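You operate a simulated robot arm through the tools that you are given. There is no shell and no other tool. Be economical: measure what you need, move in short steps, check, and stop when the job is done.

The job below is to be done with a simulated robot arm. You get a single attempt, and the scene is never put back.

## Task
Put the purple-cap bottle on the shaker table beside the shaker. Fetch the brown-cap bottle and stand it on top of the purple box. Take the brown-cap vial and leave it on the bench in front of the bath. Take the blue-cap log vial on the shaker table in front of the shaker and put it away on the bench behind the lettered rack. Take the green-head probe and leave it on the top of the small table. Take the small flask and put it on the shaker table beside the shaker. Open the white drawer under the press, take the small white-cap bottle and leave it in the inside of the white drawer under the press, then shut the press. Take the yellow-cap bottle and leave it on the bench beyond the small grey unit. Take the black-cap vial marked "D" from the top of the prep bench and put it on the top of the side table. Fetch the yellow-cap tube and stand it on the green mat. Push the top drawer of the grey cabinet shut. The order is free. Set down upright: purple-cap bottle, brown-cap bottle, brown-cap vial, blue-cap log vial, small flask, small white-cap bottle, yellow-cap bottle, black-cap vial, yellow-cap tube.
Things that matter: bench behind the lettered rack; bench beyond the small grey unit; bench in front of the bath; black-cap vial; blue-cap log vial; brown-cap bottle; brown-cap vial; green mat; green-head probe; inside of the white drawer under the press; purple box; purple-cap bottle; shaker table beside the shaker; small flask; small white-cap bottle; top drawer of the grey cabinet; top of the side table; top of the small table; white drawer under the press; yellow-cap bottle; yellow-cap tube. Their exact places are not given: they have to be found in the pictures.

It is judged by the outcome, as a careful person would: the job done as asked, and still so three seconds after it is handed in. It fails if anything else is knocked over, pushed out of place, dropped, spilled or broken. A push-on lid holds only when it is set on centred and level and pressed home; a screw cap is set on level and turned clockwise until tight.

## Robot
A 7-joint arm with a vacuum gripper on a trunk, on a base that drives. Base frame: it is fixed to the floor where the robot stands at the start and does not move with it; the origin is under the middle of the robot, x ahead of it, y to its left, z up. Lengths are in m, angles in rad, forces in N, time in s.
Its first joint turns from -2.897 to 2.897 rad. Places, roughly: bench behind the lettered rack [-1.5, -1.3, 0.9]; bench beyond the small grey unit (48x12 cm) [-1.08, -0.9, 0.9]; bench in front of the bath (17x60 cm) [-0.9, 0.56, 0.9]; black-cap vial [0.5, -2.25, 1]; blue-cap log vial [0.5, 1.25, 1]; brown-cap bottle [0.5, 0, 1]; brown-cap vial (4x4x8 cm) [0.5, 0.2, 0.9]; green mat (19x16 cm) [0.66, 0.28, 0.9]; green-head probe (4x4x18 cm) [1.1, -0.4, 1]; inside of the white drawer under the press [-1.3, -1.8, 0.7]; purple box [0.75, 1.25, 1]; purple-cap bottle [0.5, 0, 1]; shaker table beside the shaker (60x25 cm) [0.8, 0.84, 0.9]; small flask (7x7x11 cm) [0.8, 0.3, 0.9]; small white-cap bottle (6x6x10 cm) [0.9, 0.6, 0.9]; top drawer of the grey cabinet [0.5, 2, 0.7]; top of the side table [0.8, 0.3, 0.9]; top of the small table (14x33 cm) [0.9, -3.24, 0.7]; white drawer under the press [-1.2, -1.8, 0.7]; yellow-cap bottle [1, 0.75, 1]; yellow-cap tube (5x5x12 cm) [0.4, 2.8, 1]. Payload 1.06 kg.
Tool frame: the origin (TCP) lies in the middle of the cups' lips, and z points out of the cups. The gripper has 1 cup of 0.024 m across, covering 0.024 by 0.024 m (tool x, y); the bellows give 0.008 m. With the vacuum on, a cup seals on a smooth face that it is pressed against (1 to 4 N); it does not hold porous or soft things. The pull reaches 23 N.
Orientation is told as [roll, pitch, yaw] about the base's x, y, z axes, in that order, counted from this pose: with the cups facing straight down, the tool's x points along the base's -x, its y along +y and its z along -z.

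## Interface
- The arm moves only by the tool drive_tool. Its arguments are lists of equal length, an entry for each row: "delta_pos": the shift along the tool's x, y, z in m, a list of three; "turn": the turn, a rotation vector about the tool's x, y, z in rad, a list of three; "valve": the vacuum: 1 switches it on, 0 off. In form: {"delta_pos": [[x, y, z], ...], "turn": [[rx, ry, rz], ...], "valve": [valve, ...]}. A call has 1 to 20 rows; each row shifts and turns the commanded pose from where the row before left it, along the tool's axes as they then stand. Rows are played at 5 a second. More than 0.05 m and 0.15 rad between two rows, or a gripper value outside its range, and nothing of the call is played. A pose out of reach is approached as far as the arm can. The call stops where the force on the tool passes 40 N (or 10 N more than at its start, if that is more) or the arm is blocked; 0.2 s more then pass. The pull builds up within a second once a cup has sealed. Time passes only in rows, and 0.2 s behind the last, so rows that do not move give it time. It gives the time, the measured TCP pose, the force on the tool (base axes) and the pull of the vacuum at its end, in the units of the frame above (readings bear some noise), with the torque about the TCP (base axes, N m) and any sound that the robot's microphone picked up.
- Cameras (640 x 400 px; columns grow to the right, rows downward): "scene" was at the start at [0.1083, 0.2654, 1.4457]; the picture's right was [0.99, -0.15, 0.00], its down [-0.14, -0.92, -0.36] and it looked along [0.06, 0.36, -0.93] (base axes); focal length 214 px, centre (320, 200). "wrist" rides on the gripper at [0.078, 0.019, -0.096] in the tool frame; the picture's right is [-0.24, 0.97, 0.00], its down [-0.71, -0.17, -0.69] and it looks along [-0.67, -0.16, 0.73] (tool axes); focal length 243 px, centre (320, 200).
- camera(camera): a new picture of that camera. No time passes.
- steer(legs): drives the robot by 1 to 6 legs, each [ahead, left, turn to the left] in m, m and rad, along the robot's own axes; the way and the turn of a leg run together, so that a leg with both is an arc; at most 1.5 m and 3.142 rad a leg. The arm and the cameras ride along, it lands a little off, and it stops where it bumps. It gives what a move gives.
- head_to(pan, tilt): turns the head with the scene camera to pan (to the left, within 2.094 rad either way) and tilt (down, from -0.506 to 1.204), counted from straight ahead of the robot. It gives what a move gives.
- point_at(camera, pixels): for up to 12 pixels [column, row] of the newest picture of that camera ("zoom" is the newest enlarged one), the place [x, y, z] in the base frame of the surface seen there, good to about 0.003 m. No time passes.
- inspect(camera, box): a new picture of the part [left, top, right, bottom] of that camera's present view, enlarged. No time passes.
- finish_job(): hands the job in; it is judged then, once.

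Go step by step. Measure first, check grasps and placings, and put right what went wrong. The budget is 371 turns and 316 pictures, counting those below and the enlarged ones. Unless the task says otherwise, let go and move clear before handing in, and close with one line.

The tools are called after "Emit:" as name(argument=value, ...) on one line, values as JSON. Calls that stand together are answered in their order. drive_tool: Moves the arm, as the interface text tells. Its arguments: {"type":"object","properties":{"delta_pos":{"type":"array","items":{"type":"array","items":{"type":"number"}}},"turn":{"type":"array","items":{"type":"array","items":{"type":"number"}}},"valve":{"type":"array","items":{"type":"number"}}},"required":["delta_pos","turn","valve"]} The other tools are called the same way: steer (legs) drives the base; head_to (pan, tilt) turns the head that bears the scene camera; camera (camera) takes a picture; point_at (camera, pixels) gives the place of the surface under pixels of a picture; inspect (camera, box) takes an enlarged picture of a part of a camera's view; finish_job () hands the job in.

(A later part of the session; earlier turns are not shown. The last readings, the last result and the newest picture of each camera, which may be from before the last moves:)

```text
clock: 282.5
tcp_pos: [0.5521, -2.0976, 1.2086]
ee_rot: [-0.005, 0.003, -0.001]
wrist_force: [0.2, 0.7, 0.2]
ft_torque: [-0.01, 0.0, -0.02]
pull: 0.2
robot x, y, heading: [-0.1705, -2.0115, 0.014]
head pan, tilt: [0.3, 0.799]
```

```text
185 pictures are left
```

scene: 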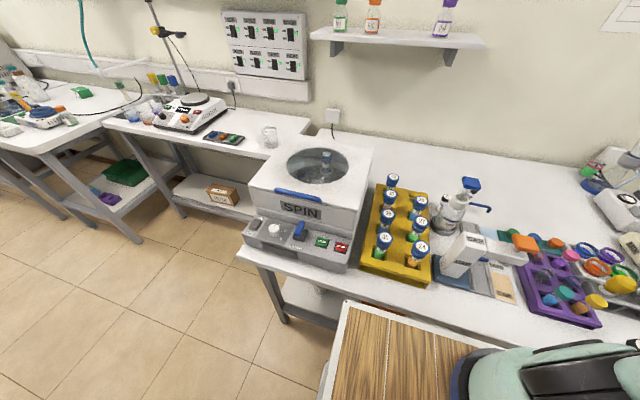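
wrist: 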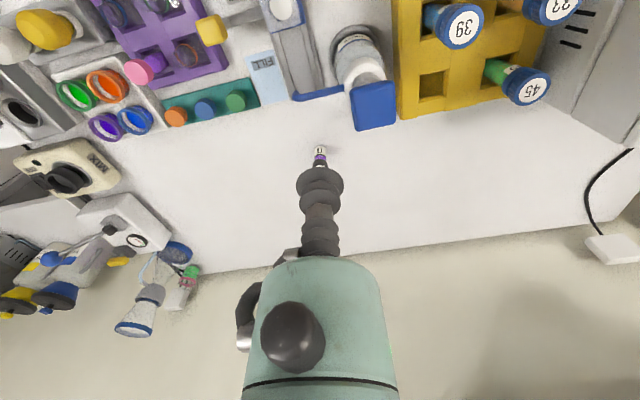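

The vial shows at (320,155) right behind the cup. I move 0.15 m ahead.

Emit:
drive_tool(delta_pos=[[-0.05, 0, 0], [-0.05, 0, 0], [-0.05, 0, 0], [0, 0, 0]], turn=[[0, 0, 0], [0, 0, 0], [0, 0, 0], [0, 0, 0]], valve=[0, 0, 0, 0])

Emit:
camera(camera="wrist")

Emit:
inspect(camera="wrist", box=[260, 20, 420, 120])

```text
clock: 283.5
tcp_pos: [0.7038, -2.0965, 1.2095]
ee_rot: [-0.006, 0.001, 0.0]
wrist_force: [0.6, -0.1, 0.1]
ft_torque: [0.03, -0.01, 0.03]
pull: 0.0
robot x, y, heading: [-0.1734, -2.0105, 0.013]
head pan, tilt: [0.3, 0.799]
```

```text
184 pictures are left
```

wrist: 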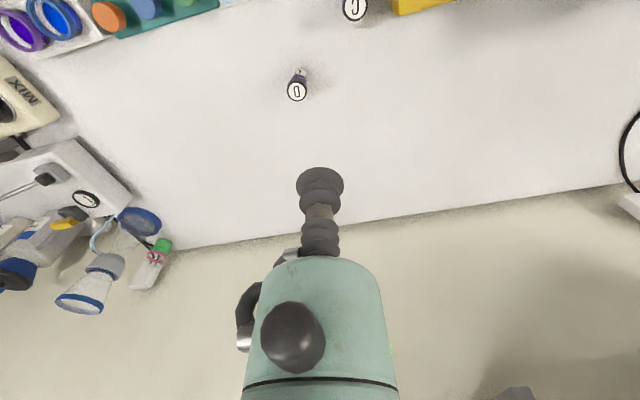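

```text
4.00 times, centred on (340, 70) of wrist
```

zoom: 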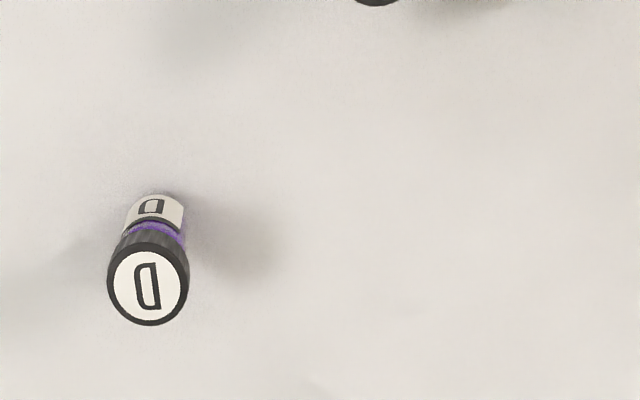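

Emit:
point_at(camera="wrist", pixels=[[297, 90], [297, 85], [297, 95], [291, 90], [303, 90], [310, 110]])

```text
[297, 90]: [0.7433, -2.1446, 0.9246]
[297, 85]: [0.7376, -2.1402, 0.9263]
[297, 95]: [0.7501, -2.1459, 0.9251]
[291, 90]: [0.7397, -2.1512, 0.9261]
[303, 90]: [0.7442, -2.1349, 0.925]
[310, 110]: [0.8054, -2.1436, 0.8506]
```

Cap centre (0.745,-2.144,0.925); it is 28 mm wide. I move over and descend.

Emit:
drive_tool(delta_pos=[[-0.021, -0.024, 0], [-0.021, -0.024, 0], [0, 0, 0.05], [0, 0, 0.05], [0, 0, 0.05], [0, 0, 0.05], [0, 0, 0.03], [0, 0, 0]], turn=[[0, 0, 0], [0, 0, 0], [0, 0, 0], [0, 0, 0], [0, 0, 0], [0, 0, 0], [0, 0, 0], [0, 0, 0]], valve=[0, 0, 0, 0, 0, 0, 0, 0])

Emit:
inspect(camera="wrist", box=[240, 90, 400, 190])

Emit:
camera(camera="scene")

```text
clock: 285.3
tcp_pos: [0.7424, -2.1465, 0.979]
ee_rot: [-0.006, 0.001, 0.0]
wrist_force: [0.6, 0.9, -0.5]
ft_torque: [-0.02, -0.03, 0.0]
pull: 0.0
robot x, y, heading: [-0.1732, -2.0094, 0.013]
head pan, tilt: [0.3, 0.799]
```

```text
4.00 times, centred on (320, 140) of wrist
```

zoom: 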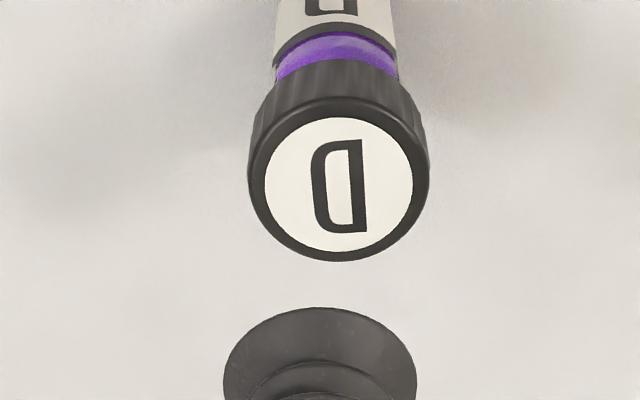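

```text
181 pictures are left
```

scene: 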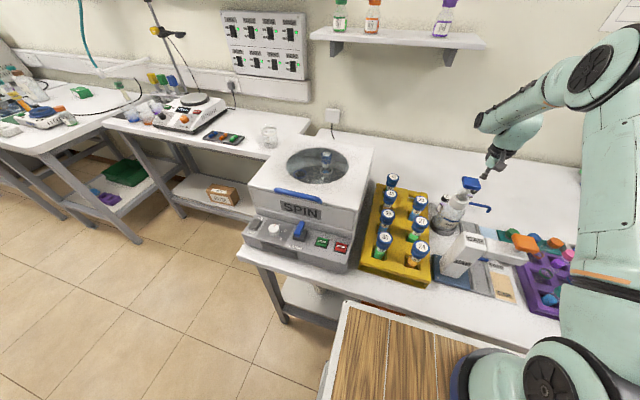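

Nearly centred; I correct 3 mm in x and y and descend with vacuum.

Emit:
drive_tool(delta_pos=[[-0.003, 0.003, 0.02], [0, 0, 0.02], [0, 0, 0.01], [0, 0, 0.004], [0, 0, 0.003], [0, 0, 0], [0, 0, 0], [0, 0, 0]], turn=[[0, 0, 0], [0, 0, 0], [0, 0, 0], [0, 0, 0], [0, 0, 0], [0, 0, 0], [0, 0, 0], [0, 0, 0]], valve=[0, 0, 1, 1, 1, 1, 1, 1])

```text
clock: 287.1
tcp_pos: [0.7471, -2.1435, 0.9235]
ee_rot: [-0.005, 0.001, -0.001]
wrist_force: [0.3, -1.4, 14.5]
ft_torque: [0.0, 0.02, 0.02]
pull: 22.8
robot x, y, heading: [-0.1708, -2.0108, 0.017]
head pan, tilt: [0.3, 0.799]
```

Sealed. I lift, retract to x≈0.4 and drive left to the side table.

Emit:
drive_tool(delta_pos=[[0, 0, -0.01], [0, 0, -0.04], [0, 0, -0.05], [0, 0, -0.05], [0, 0, -0.05], [0, 0, -0.05], [0, 0, -0.05], [0.05, 0, 0], [0.05, 0, 0], [0.05, 0, 0], [0.05, 0, 0], [0.05, 0, 0], [0.05, 0, 0], [0.05, 0, 0], [0, 0, 0]], turn=[[0, 0, 0], [0, 0, 0], [0, 0, 0], [0, 0, 0], [0, 0, 0], [0, 0, 0], [0, 0, 0], [0, 0, 0], [0, 0, 0], [0, 0, 0], [0, 0, 0], [0, 0, 0], [0, 0, 0], [0, 0, 0], [0, 0, 0]], valve=[1, 1, 1, 1, 1, 1, 1, 1, 1, 1, 1, 1, 1, 1, 1])

Emit:
camera(camera="wrist")

```text
clock: 290.3
tcp_pos: [0.3975, -2.1401, 1.2224]
ee_rot: [-0.005, 0.003, 0.001]
wrist_force: [0.2, -0.1, 0.0]
ft_torque: [-0.02, 0.02, 0.01]
pull: 22.7
robot x, y, heading: [-0.1707, -2.0142, 0.014]
head pan, tilt: [0.3, 0.799]
```

```text
180 pictures are left
```

wrist: 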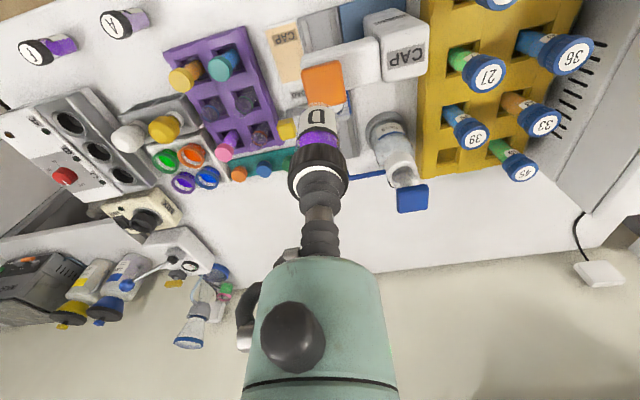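

Emit:
steer(legs=[[0, 0, -0.014], [0, 1.25, 0], [0, 1.2, 0]])

Emit:
camera(camera="wrist")

```text
clock: 302.6
tcp_pos: [0.4177, 0.2977, 1.2224]
ee_rot: [-0.006, 0.002, -0.029]
wrist_force: [-0.2, -0.2, -0.1]
ft_torque: [-0.01, 0.0, 0.02]
pull: 23.0
robot x, y, heading: [-0.1468, 0.44, -0.011]
head pan, tilt: [0.3, 0.799]
```

```text
179 pictures are left
```

wrist: 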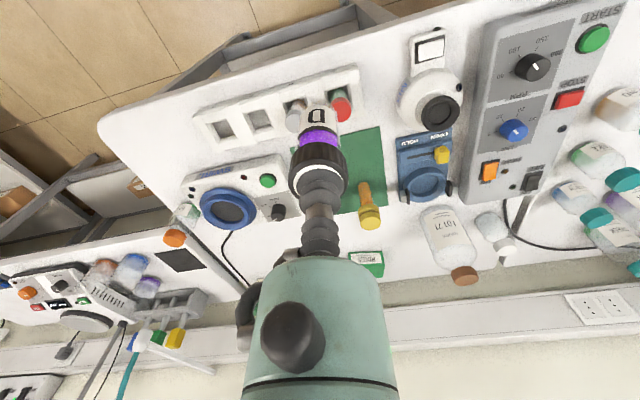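

I drive ahead 0.12 m and extend over to (0.84,0.29), where the flask stood.

Emit:
steer(legs=[[0.12, 0, 0.012]])

Emit:
drive_tool(delta_pos=[[-0.05, 0, 0], [-0.05, 0, 0], [-0.05, 0, 0], [-0.05, 0, 0], [-0.05, 0, 0], [-0.05, 0, 0], [0, 0, 0]], turn=[[0, 0, 0], [0, 0, 0], [0, 0, 0], [0, 0, 0], [0, 0, 0], [0, 0, 0], [0, 0, 0]], valve=[1, 1, 1, 1, 1, 1, 1])

Emit:
camera(camera="wrist")

```text
clock: 303.9
tcp_pos: [0.5414, 0.3036, 1.2219]
ee_rot: [-0.005, 0.001, -0.017]
wrist_force: [-0.3, -0.2, 0.4]
ft_torque: [0.0, 0.01, -0.02]
pull: 22.7
robot x, y, heading: [-0.0263, 0.4421, 0.004]
head pan, tilt: [0.3, 0.799]
```

```text
clock: 305.4
tcp_pos: [0.8405, 0.2982, 1.2218]
ee_rot: [-0.006, 0.002, -0.017]
wrist_force: [0.7, -0.2, 0.0]
ft_torque: [0.0, 0.02, -0.03]
pull: 23.4
robot x, y, heading: [-0.0269, 0.4406, -0.002]
head pan, tilt: [0.3, 0.799]
```

```text
178 pictures are left
```

wrist: 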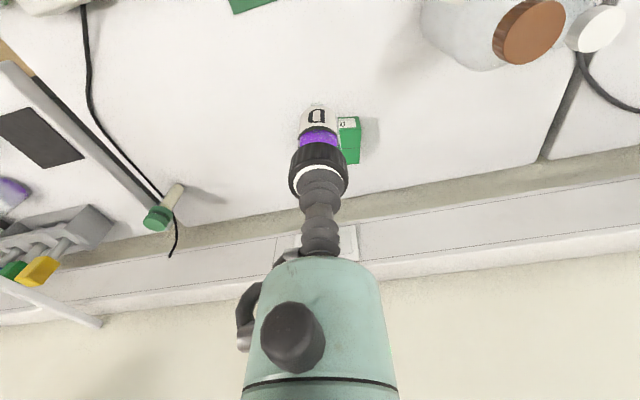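

Emit:
drive_tool(delta_pos=[[0, 0, 0.05], [0, 0, 0.05], [0, 0, 0.05], [0, 0, 0.05], [0, 0, 0.03], [0, 0, 0.008], [0, 0, 0.004], [0, 0, 0]], turn=[[0, 0, 0], [0, 0, 0], [0, 0, 0], [0, 0, 0], [0, 0, 0], [0, 0, 0], [0, 0, 0], [0, 0, 0]], valve=[1, 1, 1, 1, 1, 1, 1, 1])

Emit:
drive_tool(delta_pos=[[0, 0, 0.002], [0, 0, 0.002], [0, 0, 0]], turn=[[0, 0, 0], [0, 0, 0], [0, 0, 0]], valve=[1, 1, 1])

```text
clock: 307.2
tcp_pos: [0.8394, 0.2959, 0.9782]
ee_rot: [-0.006, 0.002, -0.016]
wrist_force: [0.8, -0.1, -0.3]
ft_torque: [0.01, 0.0, -0.01]
pull: 22.5
robot x, y, heading: [-0.0274, 0.4456, 0.001]
head pan, tilt: [0.3, 0.799]
```

```text
clock: 308.1
tcp_pos: [0.8405, 0.2964, 0.9765]
ee_rot: [-0.005, 0.002, -0.018]
wrist_force: [-0.2, -0.4, -0.1]
ft_torque: [-0.01, -0.01, 0.01]
pull: 22.7
robot x, y, heading: [-0.0267, 0.4424, -0.001]
head pan, tilt: [0.3, 0.799]
```

Emit:
drive_tool(delta_pos=[[0, 0, 0.002], [0, 0, 0.002], [0, 0, 0]], turn=[[0, 0, 0], [0, 0, 0], [0, 0, 0]], valve=[1, 1, 1])

```text
clock: 308.9
tcp_pos: [0.8405, 0.2958, 0.973]
ee_rot: [-0.004, -0.001, -0.017]
wrist_force: [0.4, 0.2, 17.5]
ft_torque: [0.02, 0.05, 0.01]
pull: 22.2
robot x, y, heading: [-0.0327, 0.4402, -0.001]
head pan, tilt: [0.3, 0.799]
```

Emit:
drive_tool(delta_pos=[[0, 0, -0.002], [0, 0, 0], [0, 0, 0], [0, 0, 0], [0, 0, -0.005], [0, 0, -0.03], [0, 0, -0.05], [0, 0, -0.05], [0, 0, -0.05], [0, 0, -0.03]], turn=[[0, 0, 0], [0, 0, 0], [0, 0, 0], [0, 0, 0], [0, 0, 0], [0, 0, 0], [0, 0, 0], [0, 0, 0], [0, 0, 0], [0, 0, 0]], valve=[1, 0, 0, 0, 0, 0, 0, 0, 0, 0])

Emit:
camera(camera="wrist")

```text
clock: 311.1
tcp_pos: [0.8402, 0.2971, 1.1882]
ee_rot: [-0.004, 0.002, -0.019]
wrist_force: [0.1, 0.6, 0.0]
ft_torque: [0.01, 0.02, 0.0]
pull: 0.0
robot x, y, heading: [-0.0247, 0.4424, -0.005]
head pan, tilt: [0.3, 0.799]
```

```text
177 pictures are left
```

wrist: 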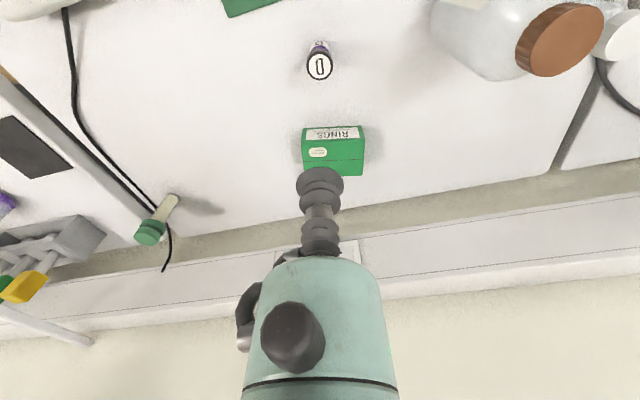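

Vial D stands. Next the white-cap bottle near (0.888,0.606): I drive left 0.31 m.

Emit:
steer(legs=[[0.02, 0.305, 0.01]])

Emit:
camera(camera="wrist")

Emit:
inspect(camera="wrist", box=[240, 40, 400, 140])

```text
clock: 313.1
tcp_pos: [0.8614, 0.6153, 1.1866]
ee_rot: [-0.004, 0.002, -0.004]
wrist_force: [-0.4, 0.1, -0.3]
ft_torque: [-0.01, -0.01, 0.0]
pull: 0.1
robot x, y, heading: [-0.0071, 0.7493, 0.01]
head pan, tilt: [0.3, 0.799]
```

```text
176 pictures are left
```

wrist: 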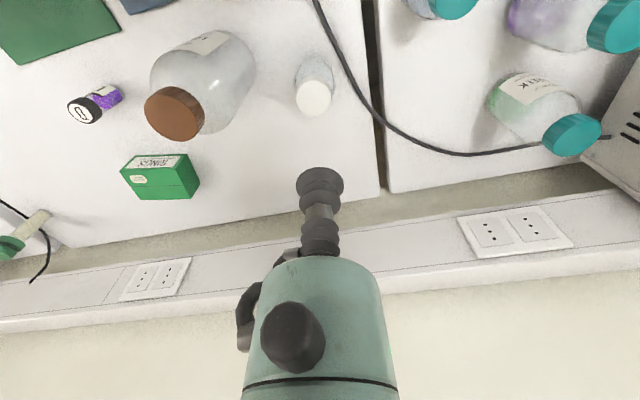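

```text
4.00 times, centred on (320, 90) of wrist
```

zoom: 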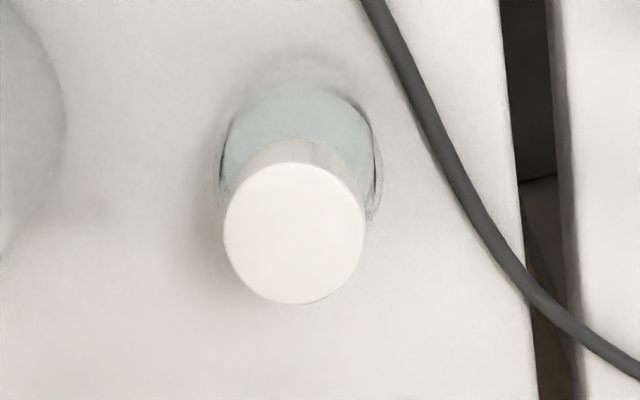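

Emit:
point_at(camera="wrist", pixels=[[313, 98], [313, 84], [313, 112], [299, 98], [328, 98]])

```text
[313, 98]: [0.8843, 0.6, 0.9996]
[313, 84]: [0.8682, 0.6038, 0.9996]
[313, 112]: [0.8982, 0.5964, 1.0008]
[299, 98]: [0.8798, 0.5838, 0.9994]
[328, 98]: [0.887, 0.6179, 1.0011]
```

Emit:
drive_tool(delta_pos=[[-0.023, -0.015, 0], [0, 0, 0.05], [0, 0, 0.05], [0, 0, 0.05], [0, 0, 0.03], [0, 0, 0.006], [0, 0, 0.004], [0, 0, 0], [0, 0, 0], [0, 0, 0]], turn=[[0, 0, 0], [0, 0, 0], [0, 0, 0], [0, 0, 0], [0, 0, 0], [0, 0, 0], [0, 0, 0], [0, 0, 0], [0, 0, 0], [0, 0, 0]], valve=[0, 0, 0, 0, 0, 1, 1, 1, 1, 1])

```text
clock: 315.3
tcp_pos: [0.8833, 0.5991, 0.9988]
ee_rot: [-0.006, 0.0, -0.003]
wrist_force: [1.5, -3.5, 13.3]
ft_torque: [-0.01, -0.08, 0.01]
pull: 23.0
robot x, y, heading: [-0.0082, 0.7466, 0.012]
head pan, tilt: [0.3, 0.799]
```

Sealed. I lift and retract, then drive back, right, and turn to face -y.

Emit:
drive_tool(delta_pos=[[0, 0, -0.01], [0, 0, -0.03], [0, 0, -0.05], [0, 0, -0.05], [0, 0, -0.05], [0, 0, -0.03], [0.05, 0, 0], [0.05, 0, 0], [0.05, 0, 0], [0.05, 0, 0], [0.05, 0, 0], [0.05, 0, 0], [0, 0, 0]], turn=[[0, 0, 0], [0, 0, 0], [0, 0, 0], [0, 0, 0], [0, 0, 0], [0, 0, 0], [0, 0, 0], [0, 0, 0], [0, 0, 0], [0, 0, 0], [0, 0, 0], [0, 0, 0], [0, 0, 0]], valve=[1, 1, 1, 1, 1, 1, 1, 1, 1, 1, 1, 1, 1])

Emit:
camera(camera="wrist")

Emit:
steer(legs=[[-0.2, 0, -0.012], [0, -0.8, 0], [0, -0.77, 0], [0, 0, -1.5708]])

```text
clock: 318.1
tcp_pos: [0.5843, 0.6008, 1.2186]
ee_rot: [-0.006, 0.003, -0.004]
wrist_force: [1.0, 0.3, -1.5]
ft_torque: [-0.03, 0.02, 0.01]
pull: 23.0
robot x, y, heading: [-0.0126, 0.75, 0.007]
head pan, tilt: [0.3, 0.799]
```

```text
174 pictures are left
```

wrist: 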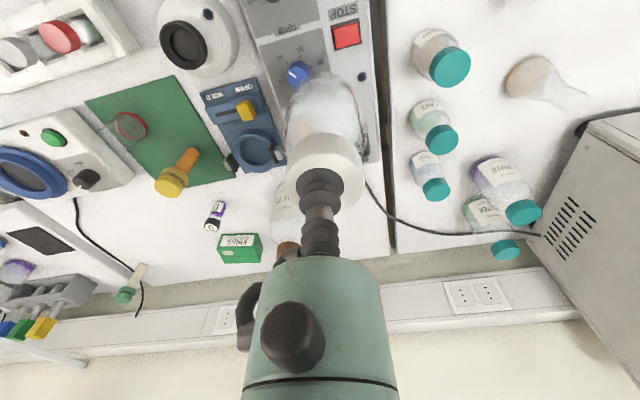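

```text
clock: 331.2
tcp_pos: [-0.3413, -1.4171, 1.2171]
ee_rot: [-0.006, 0.001, -1.564]
wrist_force: [0.6, 0.7, -2.3]
ft_torque: [-0.02, -0.02, 0.01]
pull: 23.1
robot x, y, heading: [-0.2043, -0.8221, -1.545]
head pan, tilt: [0.3, 0.799]
```

I correct the heading and drive on beside the open drawer.

Emit:
steer(legs=[[0, 0, -0.026], [0.75, 0, 0], [0, 0.06, 0]])

Emit:
head_to(pan=-1.2, tilt=0.8)

Emit:
camera(camera="scene")

```text
clock: 336.2
tcp_pos: [-0.2971, -2.1629, 1.2172]
ee_rot: [-0.005, 0.002, -1.585]
wrist_force: [0.6, -0.5, -1.9]
ft_torque: [0.02, 0.01, 0.01]
pull: 23.0
robot x, y, heading: [-0.1432, -1.5732, -1.566]
head pan, tilt: [0.3, 0.799]
```

```text
clock: 337.8
tcp_pos: [-0.2958, -2.165, 1.2174]
ee_rot: [-0.006, 0.0, -1.584]
wrist_force: [-0.9, 0.5, -3.1]
ft_torque: [0.01, -0.01, -0.03]
pull: 22.8
robot x, y, heading: [-0.1443, -1.5715, -1.573]
head pan, tilt: [-1.201, 0.799]
```

```text
173 pictures are left
```

scene: 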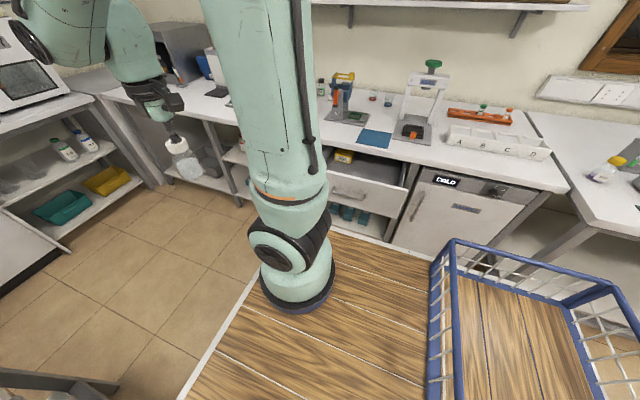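

I extend a little and sweep the arm right over the drawer.

Emit:
drive_tool(delta_pos=[[-0.045, 0, 0], [-0.045, 0, 0], [0, 0, 0], [0.002, -0.045, 0], [0.002, -0.045, 0], [0.002, -0.045, 0], [0.002, -0.045, 0], [0.002, -0.045, 0], [0.002, -0.045, 0], [0.002, -0.045, 0], [0.002, -0.045, 0], [0.002, -0.045, 0], [0.002, -0.045, 0], [0.002, -0.045, 0], [0.002, -0.045, 0], [0.002, -0.045, 0], [0.002, -0.045, 0], [0, 0, 0]], turn=[[0, 0, 0], [0, 0, 0], [0, 0, 0.15], [0, 0, 0.1], [0, 0, 0.1], [0, 0, 0.1], [0, 0, 0.1], [0, 0, 0.1], [0, 0, 0.1], [0, 0, 0.1], [0, 0, 0.1], [0, 0, 0.1], [0, 0, 0.1], [0, 0, 0.1], [0, 0, 0.1], [0, 0, 0.1], [0, 0, 0.1], [0, 0, 0]], valve=[1, 1, 1, 1, 1, 1, 1, 1, 1, 1, 1, 1, 1, 1, 1, 1, 1, 1])

Emit:
camera(camera="wrist")

```text
clock: 341.6
tcp_pos: [-0.6779, -1.8132, 1.2203]
ee_rot: [-0.002, -0.005, -3.135]
wrist_force: [0.0, -0.3, -2.2]
ft_torque: [0.01, 0.02, -0.01]
pull: 23.0
robot x, y, heading: [-0.1453, -1.5761, -1.568]
head pan, tilt: [-1.201, 0.799]
```

```text
172 pictures are left
```

wrist: 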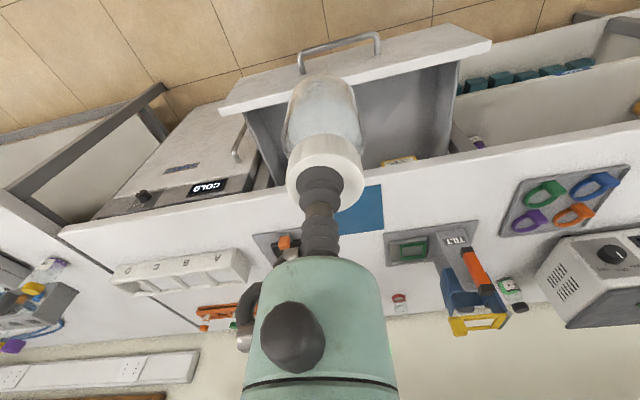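

I move over (-0.84,-1.81) and lower to z 0.95 for a check.

Emit:
drive_tool(delta_pos=[[-0.0405, 0, 0], [-0.0405, 0, 0], [-0.0405, 0, 0], [-0.0405, 0, 0], [0, 0, 0.05], [0, 0, 0.05], [0, 0, 0.05], [0, 0, 0.05], [0, 0, 0.05], [0, 0, 0]], turn=[[0, 0, 0], [0, 0, 0], [0, 0, 0], [0, 0, 0], [0, 0, 0], [0, 0, 0], [0, 0, 0], [0, 0, 0], [0, 0, 0], [0, 0, 0]], valve=[1, 1, 1, 1, 1, 1, 1, 1, 1, 1])

Emit:
camera(camera="wrist")

Emit:
camera(camera="scene")

```text
clock: 343.8
tcp_pos: [-0.8412, -1.8161, 0.9712]
ee_rot: [-0.002, -0.004, -3.134]
wrist_force: [0.0, -0.9, -2.2]
ft_torque: [0.05, 0.02, -0.02]
pull: 23.1
robot x, y, heading: [-0.1418, -1.5756, -1.573]
head pan, tilt: [-1.201, 0.799]
```

```text
171 pictures are left
```

wrist: 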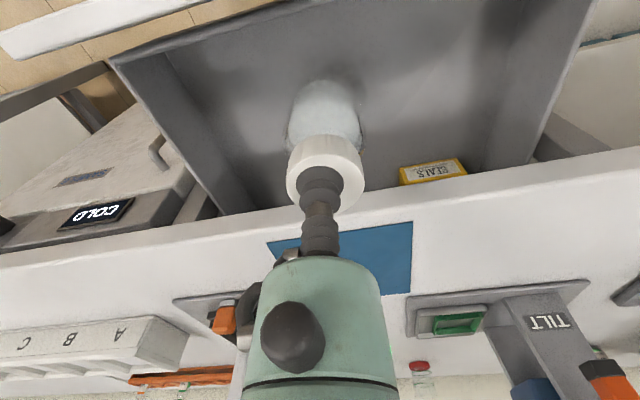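

```text
170 pictures are left
```

scene: 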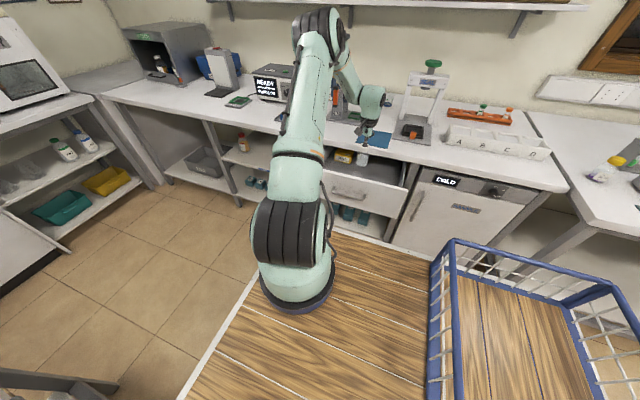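

Clear all round. I lower the bottle into the drawer.

Emit:
drive_tool(delta_pos=[[0, 0, 0.05], [0, 0, 0.05], [0, 0, 0.04], [0, 0, 0.01], [0, 0, 0.005], [0, 0, 0]], turn=[[0, 0, 0], [0, 0, 0], [0, 0, 0], [0, 0, 0], [0, 0, 0], [0, 0, 0]], valve=[1, 1, 1, 1, 1, 1])

Emit:
drive_tool(delta_pos=[[0, 0, 0.004], [0, 0, 0.003], [0, 0, 0.002], [0, 0, 0]], turn=[[0, 0, 0], [0, 0, 0], [0, 0, 0], [0, 0, 0]], valve=[1, 1, 1, 1])

```text
clock: 344.6
tcp_pos: [-0.8452, -1.8141, 0.8516]
ee_rot: [-0.002, -0.015, -3.133]
wrist_force: [0.5, -0.5, -3.0]
ft_torque: [-0.01, 0.03, -0.02]
pull: 23.2
robot x, y, heading: [-0.145, -1.5725, -1.571]
head pan, tilt: [-1.201, 0.799]
stopped in row 3: the force on the tool passed its limit at 81 N (the readings are from after the stop); the commanded pose is now the measured one
```

```text
clock: 345.6
tcp_pos: [-0.8455, -1.8142, 0.8413]
ee_rot: [-0.005, -0.015, -3.134]
wrist_force: [-0.4, -0.7, -2.3]
ft_torque: [-0.04, 0.09, 0.01]
pull: 22.6
robot x, y, heading: [-0.1421, -1.5732, -1.576]
head pan, tilt: [-1.201, 0.799]
```

A sudden 81 N stop near z 0.85. I look before going on.

Emit:
camera(camera="wrist")

Emit:
inspect(camera="scene", box=[290, 70, 430, 240])

```text
169 pictures are left
```

wrist: 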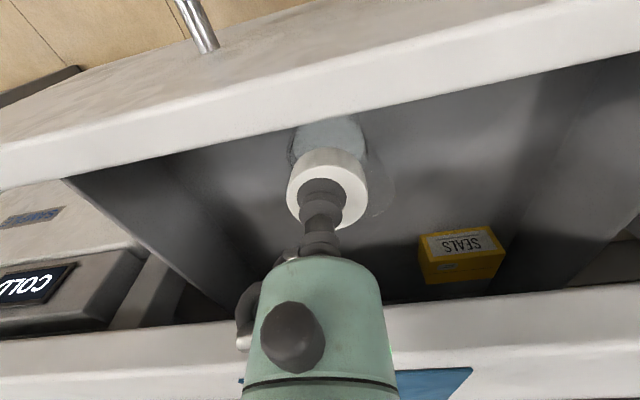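

```text
2.35 times, centred on (360, 155) of scene
```

zoom: 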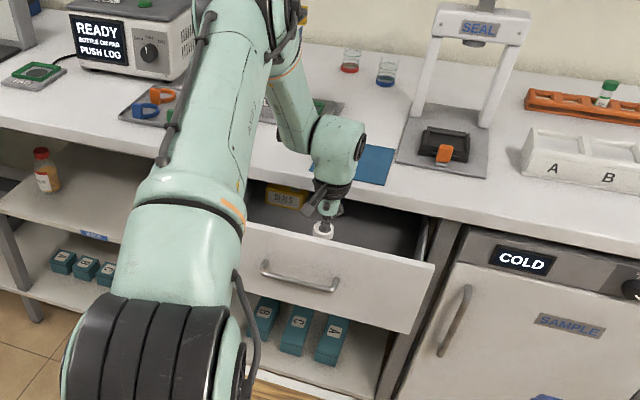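

The wrist body likely touched the bench edge. I shift 2.5 cm away from the bench, level the tool, and lower again gently.

Emit:
drive_tool(delta_pos=[[0.0125, 0, -0.01], [0.0125, 0, 0], [0, 0, 0]], turn=[[0, 0.012, 0], [0, 0, 0], [0, 0, 0]], valve=[1, 1, 1])

Emit:
drive_tool(delta_pos=[[0, 0, 0.01], [0, 0, 0.01], [0, 0, 0.01], [0, 0, 0.005], [0, 0, 0]], turn=[[0, 0, 0], [0, 0, 0], [0, 0, 0], [0, 0, 0], [0, 0, 0]], valve=[1, 1, 1, 1, 1])

Emit:
camera(camera="wrist")

```text
clock: 346.4
tcp_pos: [-0.8212, -1.8142, 0.8529]
ee_rot: [-0.004, -0.003, -3.135]
wrist_force: [0.8, 1.0, -2.7]
ft_torque: [-0.01, 0.08, -0.01]
pull: 22.8
robot x, y, heading: [-0.1415, -1.5725, -1.577]
head pan, tilt: [-1.201, 0.799]
```

```text
clock: 347.6
tcp_pos: [-0.8214, -1.8134, 0.816]
ee_rot: [-0.005, -0.004, -3.134]
wrist_force: [-0.3, 0.0, -0.7]
ft_torque: [-0.02, 0.06, 0.01]
pull: 22.8
robot x, y, heading: [-0.1461, -1.5766, -1.571]
head pan, tilt: [-1.201, 0.799]
```

```text
167 pictures are left
```

wrist: 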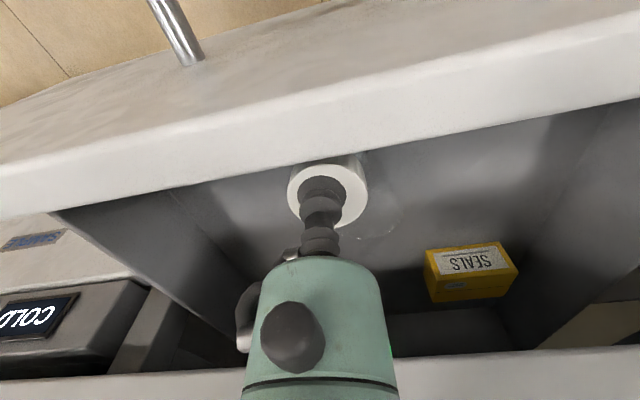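

Emit:
drive_tool(delta_pos=[[0, 0, 0.004], [0, 0, 0.003], [0, 0, 0.003], [0, 0, 0]], turn=[[0, 0, 0], [0, 0, 0], [0, 0, 0], [0, 0, 0]], valve=[1, 1, 1, 1])

```text
clock: 348.6
tcp_pos: [-0.8213, -1.8134, 0.8072]
ee_rot: [-0.006, -0.004, -3.134]
wrist_force: [0.3, 0.0, -2.0]
ft_torque: [0.03, 0.01, 0.0]
pull: 23.0
robot x, y, heading: [-0.1428, -1.5761, -1.57]
head pan, tilt: [-1.201, 0.799]
```

Emit:
drive_tool(delta_pos=[[0, 0, 0.003], [0, 0, 0.002], [0, 0, 0.002], [0, 0, 0]], turn=[[0, 0, 0], [0, 0, 0], [0, 0, 0], [0, 0, 0]], valve=[1, 1, 1, 1])

```text
clock: 349.6
tcp_pos: [-0.8218, -1.813, 0.8001]
ee_rot: [-0.006, -0.003, -3.134]
wrist_force: [0.0, -0.2, -2.2]
ft_torque: [-0.01, 0.06, -0.01]
pull: 22.5
robot x, y, heading: [-0.1448, -1.5708, -1.573]
head pan, tilt: [-1.201, 0.799]
```

Emit:
drive_tool(delta_pos=[[0, 0, 0.002], [0, 0, 0.002], [0, 0, 0]], turn=[[0, 0, 0], [0, 0, 0], [0, 0, 0]], valve=[1, 1, 1])

```text
clock: 350.4
tcp_pos: [-0.8217, -1.8129, 0.7968]
ee_rot: [-0.005, -0.006, -3.133]
wrist_force: [-1.7, 0.1, 19.4]
ft_torque: [-0.01, 0.02, -0.03]
pull: 22.9
robot x, y, heading: [-0.147, -1.5752, -1.569]
head pan, tilt: [-1.201, 0.799]
```

The bottle touches the drawer floor. I ease, release and rise.

Emit:
drive_tool(delta_pos=[[0, 0, -0.002], [0, 0, 0], [0, 0, 0], [0, 0, 0], [0, 0, -0.005], [0, 0, -0.03], [0, 0, -0.05], [0, 0, -0.05], [0, 0, -0.05], [0, 0, -0.05], [0, 0, -0.05]], turn=[[0, 0, 0], [0, 0, 0], [0, 0, 0], [0, 0, 0], [0, 0, 0], [0, 0, 0], [0, 0, 0], [0, 0, 0], [0, 0, 0], [0, 0, 0], [0, 0, 0]], valve=[1, 0, 0, 0, 0, 0, 0, 0, 0, 0, 0])

Emit:
camera(camera="wrist")

```text
clock: 352.8
tcp_pos: [-0.8186, -1.815, 1.0834]
ee_rot: [-0.006, -0.005, -3.135]
wrist_force: [0.0, 0.0, -0.5]
ft_torque: [0.01, -0.02, -0.03]
pull: 0.0
robot x, y, heading: [-0.1441, -1.5746, -1.568]
head pan, tilt: [-1.201, 0.799]
```

```text
166 pictures are left
```

wrist: 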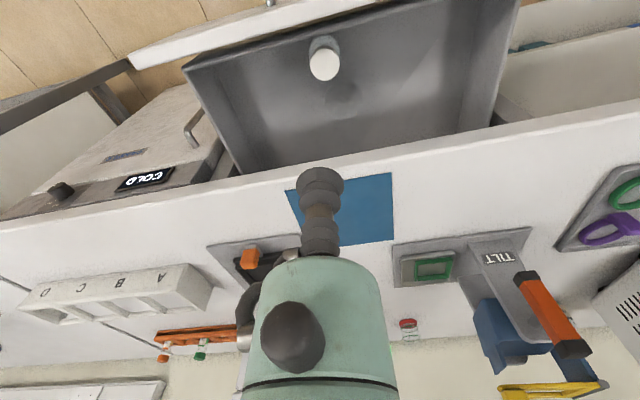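

The bottle stands upright in the drawer. I check the drawer and the SEALS box with the scene camera.

Emit:
inspect(camera="scene", box=[290, 100, 450, 240])

Emit:
point_at(camera="wrist", pixels=[[324, 64], [200, 50], [280, 40], [330, 100], [420, 60]])

```text
2.86 times, centred on (370, 170) of scene
```

zoom: 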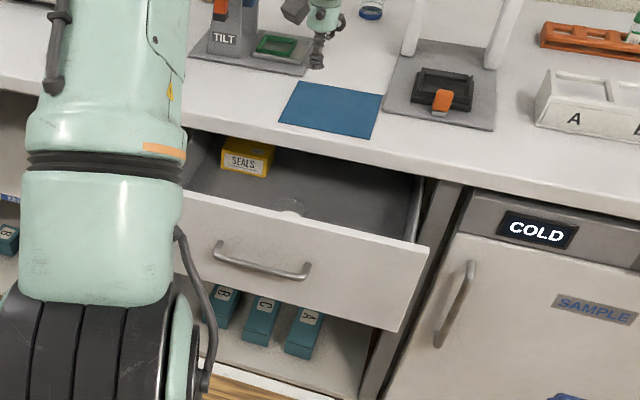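

```text
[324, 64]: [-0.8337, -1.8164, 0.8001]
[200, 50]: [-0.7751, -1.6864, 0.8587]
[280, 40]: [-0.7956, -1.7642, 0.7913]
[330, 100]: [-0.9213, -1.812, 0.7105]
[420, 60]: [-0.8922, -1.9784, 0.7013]
```

All fine; the SEALS box is still in place. Now I shut the drawer: bring the tool out in front, tilt horizontal, and push slowly.

Emit:
drive_tool(delta_pos=[[0.03, 0, -0.01], [0.03, 0, -0.01], [0.03, 0, -0.01], [0.03, 0, -0.01], [0, 0, 0], [0, 0, 0], [0, 0, 0], [0, 0, 0], [0, 0, 0], [0, 0, 0], [0, 0, 0], [0, 0, 0], [0, 0, 0], [0, 0, 0], [0, 0, 0], [0, 0, 0], [0, 0, 0]], turn=[[0, 0, 0], [0, 0, 0], [0, 0, 0], [0, 0, 0], [0, -0.14, 0], [0, -0.14, 0], [0, -0.14, 0], [0, -0.14, 0], [0, -0.14, 0], [0, -0.14, 0], [0, -0.14, 0], [0, -0.14, 0], [0, -0.14, 0], [0, -0.14, 0], [0, -0.14, 0], [0, -0.026, 0], [0, 0, 0]], valve=[0, 0, 0, 0, 0, 0, 0, 0, 0, 0, 0, 0, 0, 0, 0, 0, 0])

Emit:
drive_tool(delta_pos=[[0.05, 0, 0], [0.05, 0, 0], [0.05, 0, 0], [0.05, 0, 0], [0.05, 0, 0], [0.048, 0, 0], [0, 0, 0]], turn=[[0, 0, 0], [0, 0, 0], [0, 0, 0], [0, 0, 0], [0, 0, 0], [0, 0, 0], [0, 0, 0]], valve=[0, 0, 0, 0, 0, 0, 0])

Emit:
camera(camera="wrist")

```text
clock: 356.4
tcp_pos: [-0.7005, -1.815, 1.123]
ee_rot: [-1.583, -1.566, -1.548]
wrist_force: [-0.3, 0.7, 0.3]
ft_torque: [-0.01, 0.03, -0.01]
pull: 0.0
robot x, y, heading: [-0.144, -1.574, -1.574]
head pan, tilt: [-1.201, 0.799]
```

```text
clock: 357.9
tcp_pos: [-0.6994, -1.8134, 0.8237]
ee_rot: [-1.43, -1.566, -1.704]
wrist_force: [-0.2, -0.1, -0.3]
ft_torque: [-0.04, -0.01, 0.0]
pull: 0.0
robot x, y, heading: [-0.1378, -1.5715, -1.574]
head pan, tilt: [-1.201, 0.799]
```

```text
164 pictures are left
```

wrist: 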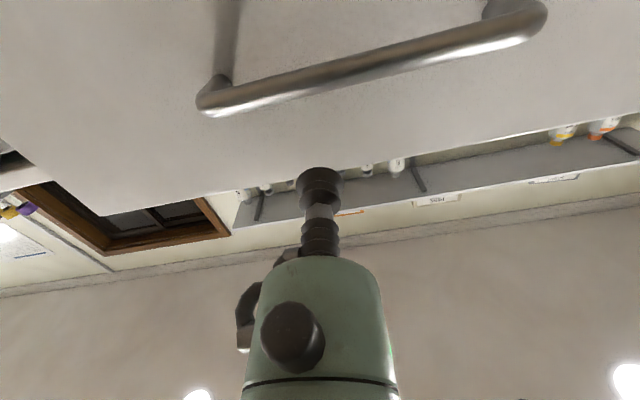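

I push slowly, 1 cm per row.

Emit:
drive_tool(delta_pos=[[0, 0, 0.02], [0, 0, 0.01], [0, 0, 0.01], [0, 0, 0.01], [0, 0, 0.01], [0, 0, 0.01], [0, 0, 0.01], [0, 0, 0.01], [0, 0, 0.01], [0, 0, 0.01], [0, 0, 0.01], [0, 0, 0.01], [0, 0, 0.01], [0, 0, 0.01], [0, 0, 0.01], [0, 0, 0.01], [0, 0, 0]], turn=[[0, 0, 0], [0, 0, 0], [0, 0, 0], [0, 0, 0], [0, 0, 0], [0, 0, 0], [0, 0, 0], [0, 0, 0], [0, 0, 0], [0, 0, 0], [0, 0, 0], [0, 0, 0], [0, 0, 0], [0, 0, 0], [0, 0, 0], [0, 0, 0], [0, 0, 0]], valve=[0, 0, 0, 0, 0, 0, 0, 0, 0, 0, 0, 0, 0, 0, 0, 0, 0])

Emit:
camera(camera="wrist")

Emit:
camera(camera="scene")

```text
clock: 361.6
tcp_pos: [-0.8699, -1.8139, 0.8244]
ee_rot: [-1.475, -1.565, -1.659]
wrist_force: [0.0, -0.5, 0.2]
ft_torque: [-0.01, -0.01, 0.0]
pull: 0.1
robot x, y, heading: [-0.1414, -1.5722, -1.573]
head pan, tilt: [-1.201, 0.799]
```

```text
163 pictures are left
```

wrist: 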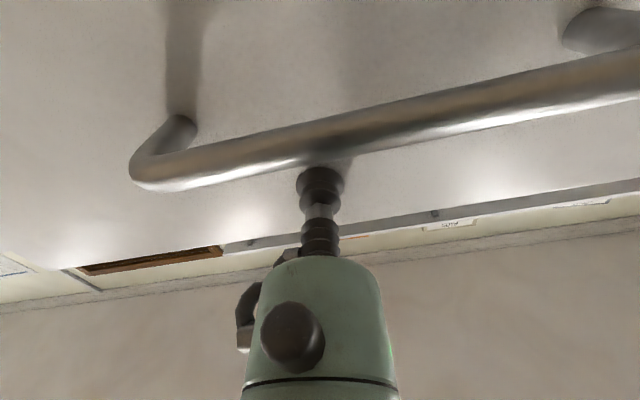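

```text
162 pictures are left
```

scene: 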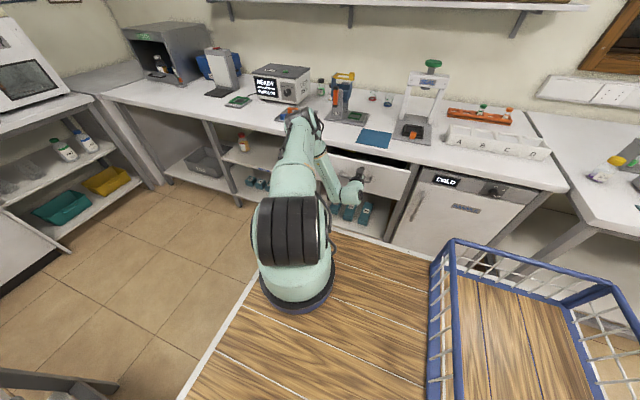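

The drawer slides in. I continue slowly to the stop.

Emit:
drive_tool(delta_pos=[[0, 0, 0.01], [0, 0, 0.01], [0, 0, 0.01], [0, 0, 0.01], [0, 0, 0.01], [0, 0, 0.01], [0, 0, 0.01], [0, 0, 0.01], [0, 0, 0.006], [0, 0, 0.004], [0, 0, 0]], turn=[[0, 0, 0], [0, 0, 0], [0, 0, 0], [0, 0, 0], [0, 0, 0], [0, 0, 0], [0, 0, 0], [0, 0, 0], [0, 0, 0], [0, 0, 0], [0, 0, 0]], valve=[0, 0, 0, 0, 0, 0, 0, 0, 0, 0, 0])

Emit:
camera(camera="wrist")

```text
clock: 363.9
tcp_pos: [-0.9593, -1.8147, 0.8243]
ee_rot: [-1.322, -1.565, -1.813]
wrist_force: [0.0, 1.0, 1.1]
ft_torque: [0.0, 0.02, -0.01]
pull: 0.2
robot x, y, heading: [-0.1417, -1.5723, -1.572]
head pan, tilt: [-1.201, 0.799]
```

```text
161 pictures are left
```

wrist: 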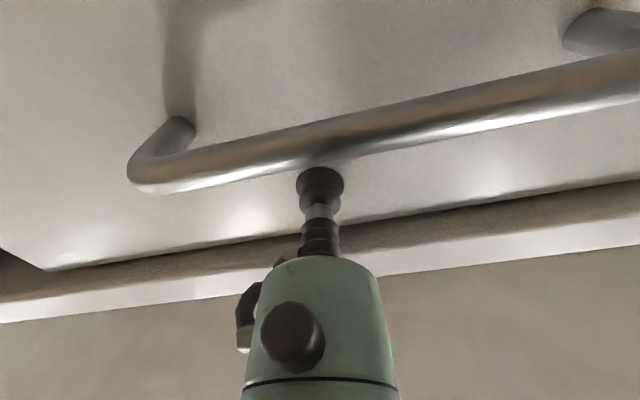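

Emit:
drive_tool(delta_pos=[[0, 0, 0.003], [0, 0, 0.003], [0, 0, 0.002], [0, 0, 0]], turn=[[0, 0, 0], [0, 0, 0], [0, 0, 0], [0, 0, 0]], valve=[0, 0, 0, 0])

```text
clock: 364.9
tcp_pos: [-0.9681, -1.8152, 0.8247]
ee_rot: [-1.393, -1.564, -1.743]
wrist_force: [5.3, 0.7, 3.4]
ft_torque: [0.01, -0.07, 0.04]
pull: 0.0
robot x, y, heading: [-0.1408, -1.5752, -1.571]
head pan, tilt: [-1.201, 0.799]
```

It is shut against its stop. I back off, raise and level the tool.

Emit:
drive_tool(delta_pos=[[0, 0, -0.05], [0, 0, -0.05], [0, 0, -0.03], [-0.05, 0, 0], [-0.05, 0, 0], [-0.05, 0, 0], [-0.05, 0, 0], [-0.05, 0, 0], [-0.05, 0, 0], [-0.05, 0, 0], [0, 0, 0]], turn=[[0, 0, 0], [0, 0, 0], [0, 0, 0], [0, 0, 0], [0, 0, 0], [0, 0, 0], [0, 0, 0], [0, 0, 0], [0, 0, 0], [0, 0, 0], [0, 0, 0]], valve=[0, 0, 0, 0, 0, 0, 0, 0, 0, 0, 0])

Emit:
drive_tool(delta_pos=[[0, 0, 0], [0, 0, 0], [0, 0, 0], [0, 0, 0], [0, 0, 0], [0, 0, 0], [0, 0, 0], [0, 0, 0], [0, 0, 0], [0, 0, 0], [0, 0, 0], [0, 0, 0]], turn=[[0, 0.14, 0], [0, 0.14, 0], [0, 0.14, 0], [0, 0.14, 0], [0, 0.14, 0], [0, 0.14, 0], [0, 0.14, 0], [0, 0.14, 0], [0, 0.14, 0], [0, 0.14, 0], [0, 0.14, 0], [0, 0.028, 0]], valve=[0, 0, 0, 0, 0, 0, 0, 0, 0, 0, 0, 0])

Emit:
camera(camera="wrist")

Emit:
camera(camera="scene")

```text
clock: 367.4
tcp_pos: [-0.8389, -1.8158, 1.1753]
ee_rot: [-1.278, -1.566, -1.856]
wrist_force: [-0.1, -0.1, 0.4]
ft_torque: [-0.01, 0.01, 0.0]
pull: 0.1
robot x, y, heading: [-0.1416, -1.5714, -1.572]
head pan, tilt: [-1.201, 0.799]
```

```text
clock: 369.9
tcp_pos: [-0.8384, -1.8162, 1.1743]
ee_rot: [-0.003, 0.0, -3.134]
wrist_force: [-0.1, -0.7, -0.3]
ft_torque: [0.02, 0.06, 0.0]
pull: 0.1
robot x, y, heading: [-0.1439, -1.5731, -1.569]
head pan, tilt: [-1.201, 0.799]
```

```text
160 pictures are left
```

wrist: 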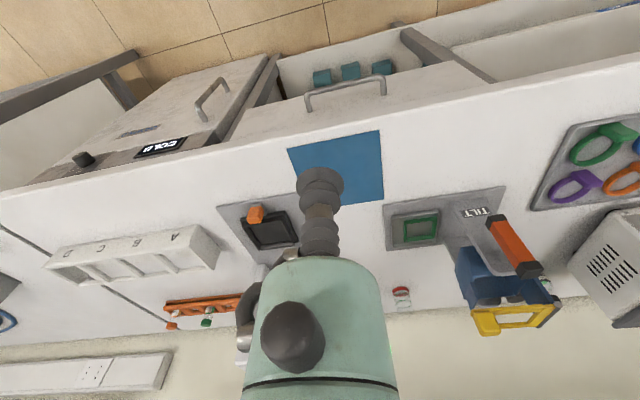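

```text
159 pictures are left
```

scene: 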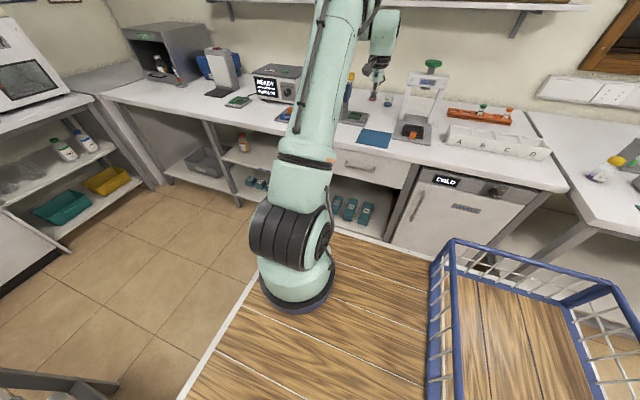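

The drawer is shut with flush face. I measure the space behind the lettered rack now.

Emit:
inspect(camera="wrist", box=[20, 200, 300, 360])

Emit:
point_at(camera="wrist", pixels=[[60, 280], [110, 285], [140, 285], [200, 265], [165, 308], [180, 325], [238, 297], [110, 310], [140, 330], [100, 340], [60, 310], [220, 280]])

```text
2.29 times, centred on (160, 280) of wrist
```

zoom: 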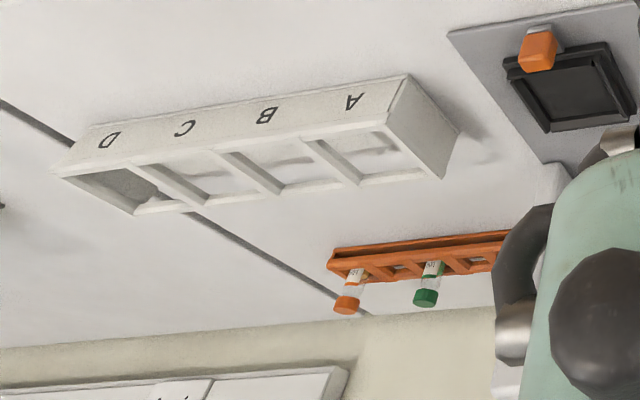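

```text
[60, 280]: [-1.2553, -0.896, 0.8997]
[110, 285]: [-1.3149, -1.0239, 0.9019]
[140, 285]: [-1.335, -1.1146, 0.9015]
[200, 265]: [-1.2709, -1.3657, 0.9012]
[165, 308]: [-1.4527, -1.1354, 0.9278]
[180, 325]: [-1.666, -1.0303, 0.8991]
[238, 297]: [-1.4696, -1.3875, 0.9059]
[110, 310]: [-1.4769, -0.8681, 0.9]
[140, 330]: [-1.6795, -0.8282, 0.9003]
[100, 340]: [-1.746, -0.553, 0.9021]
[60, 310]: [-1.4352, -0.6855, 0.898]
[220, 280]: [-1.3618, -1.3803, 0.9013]
```

I'll set the blue vial at about (-1.34,-1.25), between lettered rack and orange rack. I go fetch it: drive back, turn to face +x, swing the arm forward.

Emit:
drive_tool(delta_pos=[[0.045, 0, -0.01], [0.045, 0, -0.01], [0.045, 0, -0.01], [0.045, 0, -0.01], [0, 0, 0]], turn=[[0, 0, 0], [0, 0, 0], [0, 0, 0], [0, 0, 0], [0, 0, 0]], valve=[0, 0, 0, 0, 0])

Emit:
steer(legs=[[-0.75, 0, 0], [0, -0.06, 0], [0, 0, 1.571]])

Emit:
drive_tool(delta_pos=[[0.002, 0.0455, 0], [0.002, 0.0455, 0], [0.002, 0.0455, 0], [0.002, 0.0455, 0], [0.002, 0.0455, 0], [0.002, 0.0455, 0], [0.002, 0.0455, 0], [0.002, 0.0455, 0], [0.002, 0.0455, 0], [0.002, 0.0455, 0], [0.002, 0.0455, 0], [0.002, 0.0455, 0], [0.002, 0.0455, 0], [0.002, 0.0455, 0], [0.002, 0.0455, 0], [0, 0, 0]], turn=[[0, 0, -0.1], [0, 0, -0.1], [0, 0, -0.1], [0, 0, -0.1], [0, 0, -0.1], [0, 0, -0.1], [0, 0, -0.1], [0, 0, -0.1], [0, 0, -0.1], [0, 0, -0.1], [0, 0, -0.1], [0, 0, -0.1], [0, 0, -0.1], [0, 0, -0.1], [0, 0, -0.1], [0, 0, -0.06]], valve=[0, 0, 0, 0, 0, 0, 0, 0, 0, 0, 0, 0, 0, 0, 0, 0])

Emit:
camera(camera="wrist")

```text
clock: 371.1
tcp_pos: [-0.6576, -1.8156, 1.2149]
ee_rot: [-0.006, -0.001, -3.134]
wrist_force: [-1.0, -0.2, -0.5]
ft_torque: [0.03, 0.0, 0.02]
pull: 0.0
robot x, y, heading: [-0.1463, -1.5733, -1.568]
head pan, tilt: [-1.201, 0.799]
```

```text
clock: 379.6
tcp_pos: [0.0352, -1.339, 1.2141]
ee_rot: [-0.005, -0.001, -1.568]
wrist_force: [0.4, 0.0, 0.8]
ft_torque: [-0.04, -0.03, -0.01]
pull: 0.1
robot x, y, heading: [-0.2037, -0.8252, -0.003]
head pan, tilt: [-1.201, 0.799]
```

```text
clock: 383.0
tcp_pos: [0.4915, -0.9159, 1.2106]
ee_rot: [-0.001, 0.006, -0.007]
wrist_force: [0.4, -0.9, 0.6]
ft_torque: [0.02, -0.02, 0.0]
pull: 0.0
robot x, y, heading: [-0.2008, -0.8233, -0.007]
head pan, tilt: [-1.201, 0.799]
```

```text
157 pictures are left
```

wrist: 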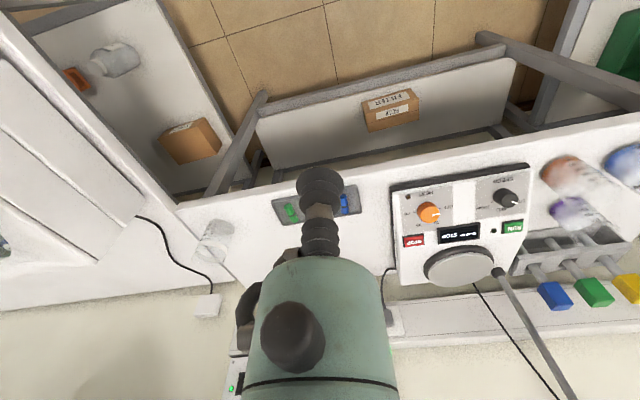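

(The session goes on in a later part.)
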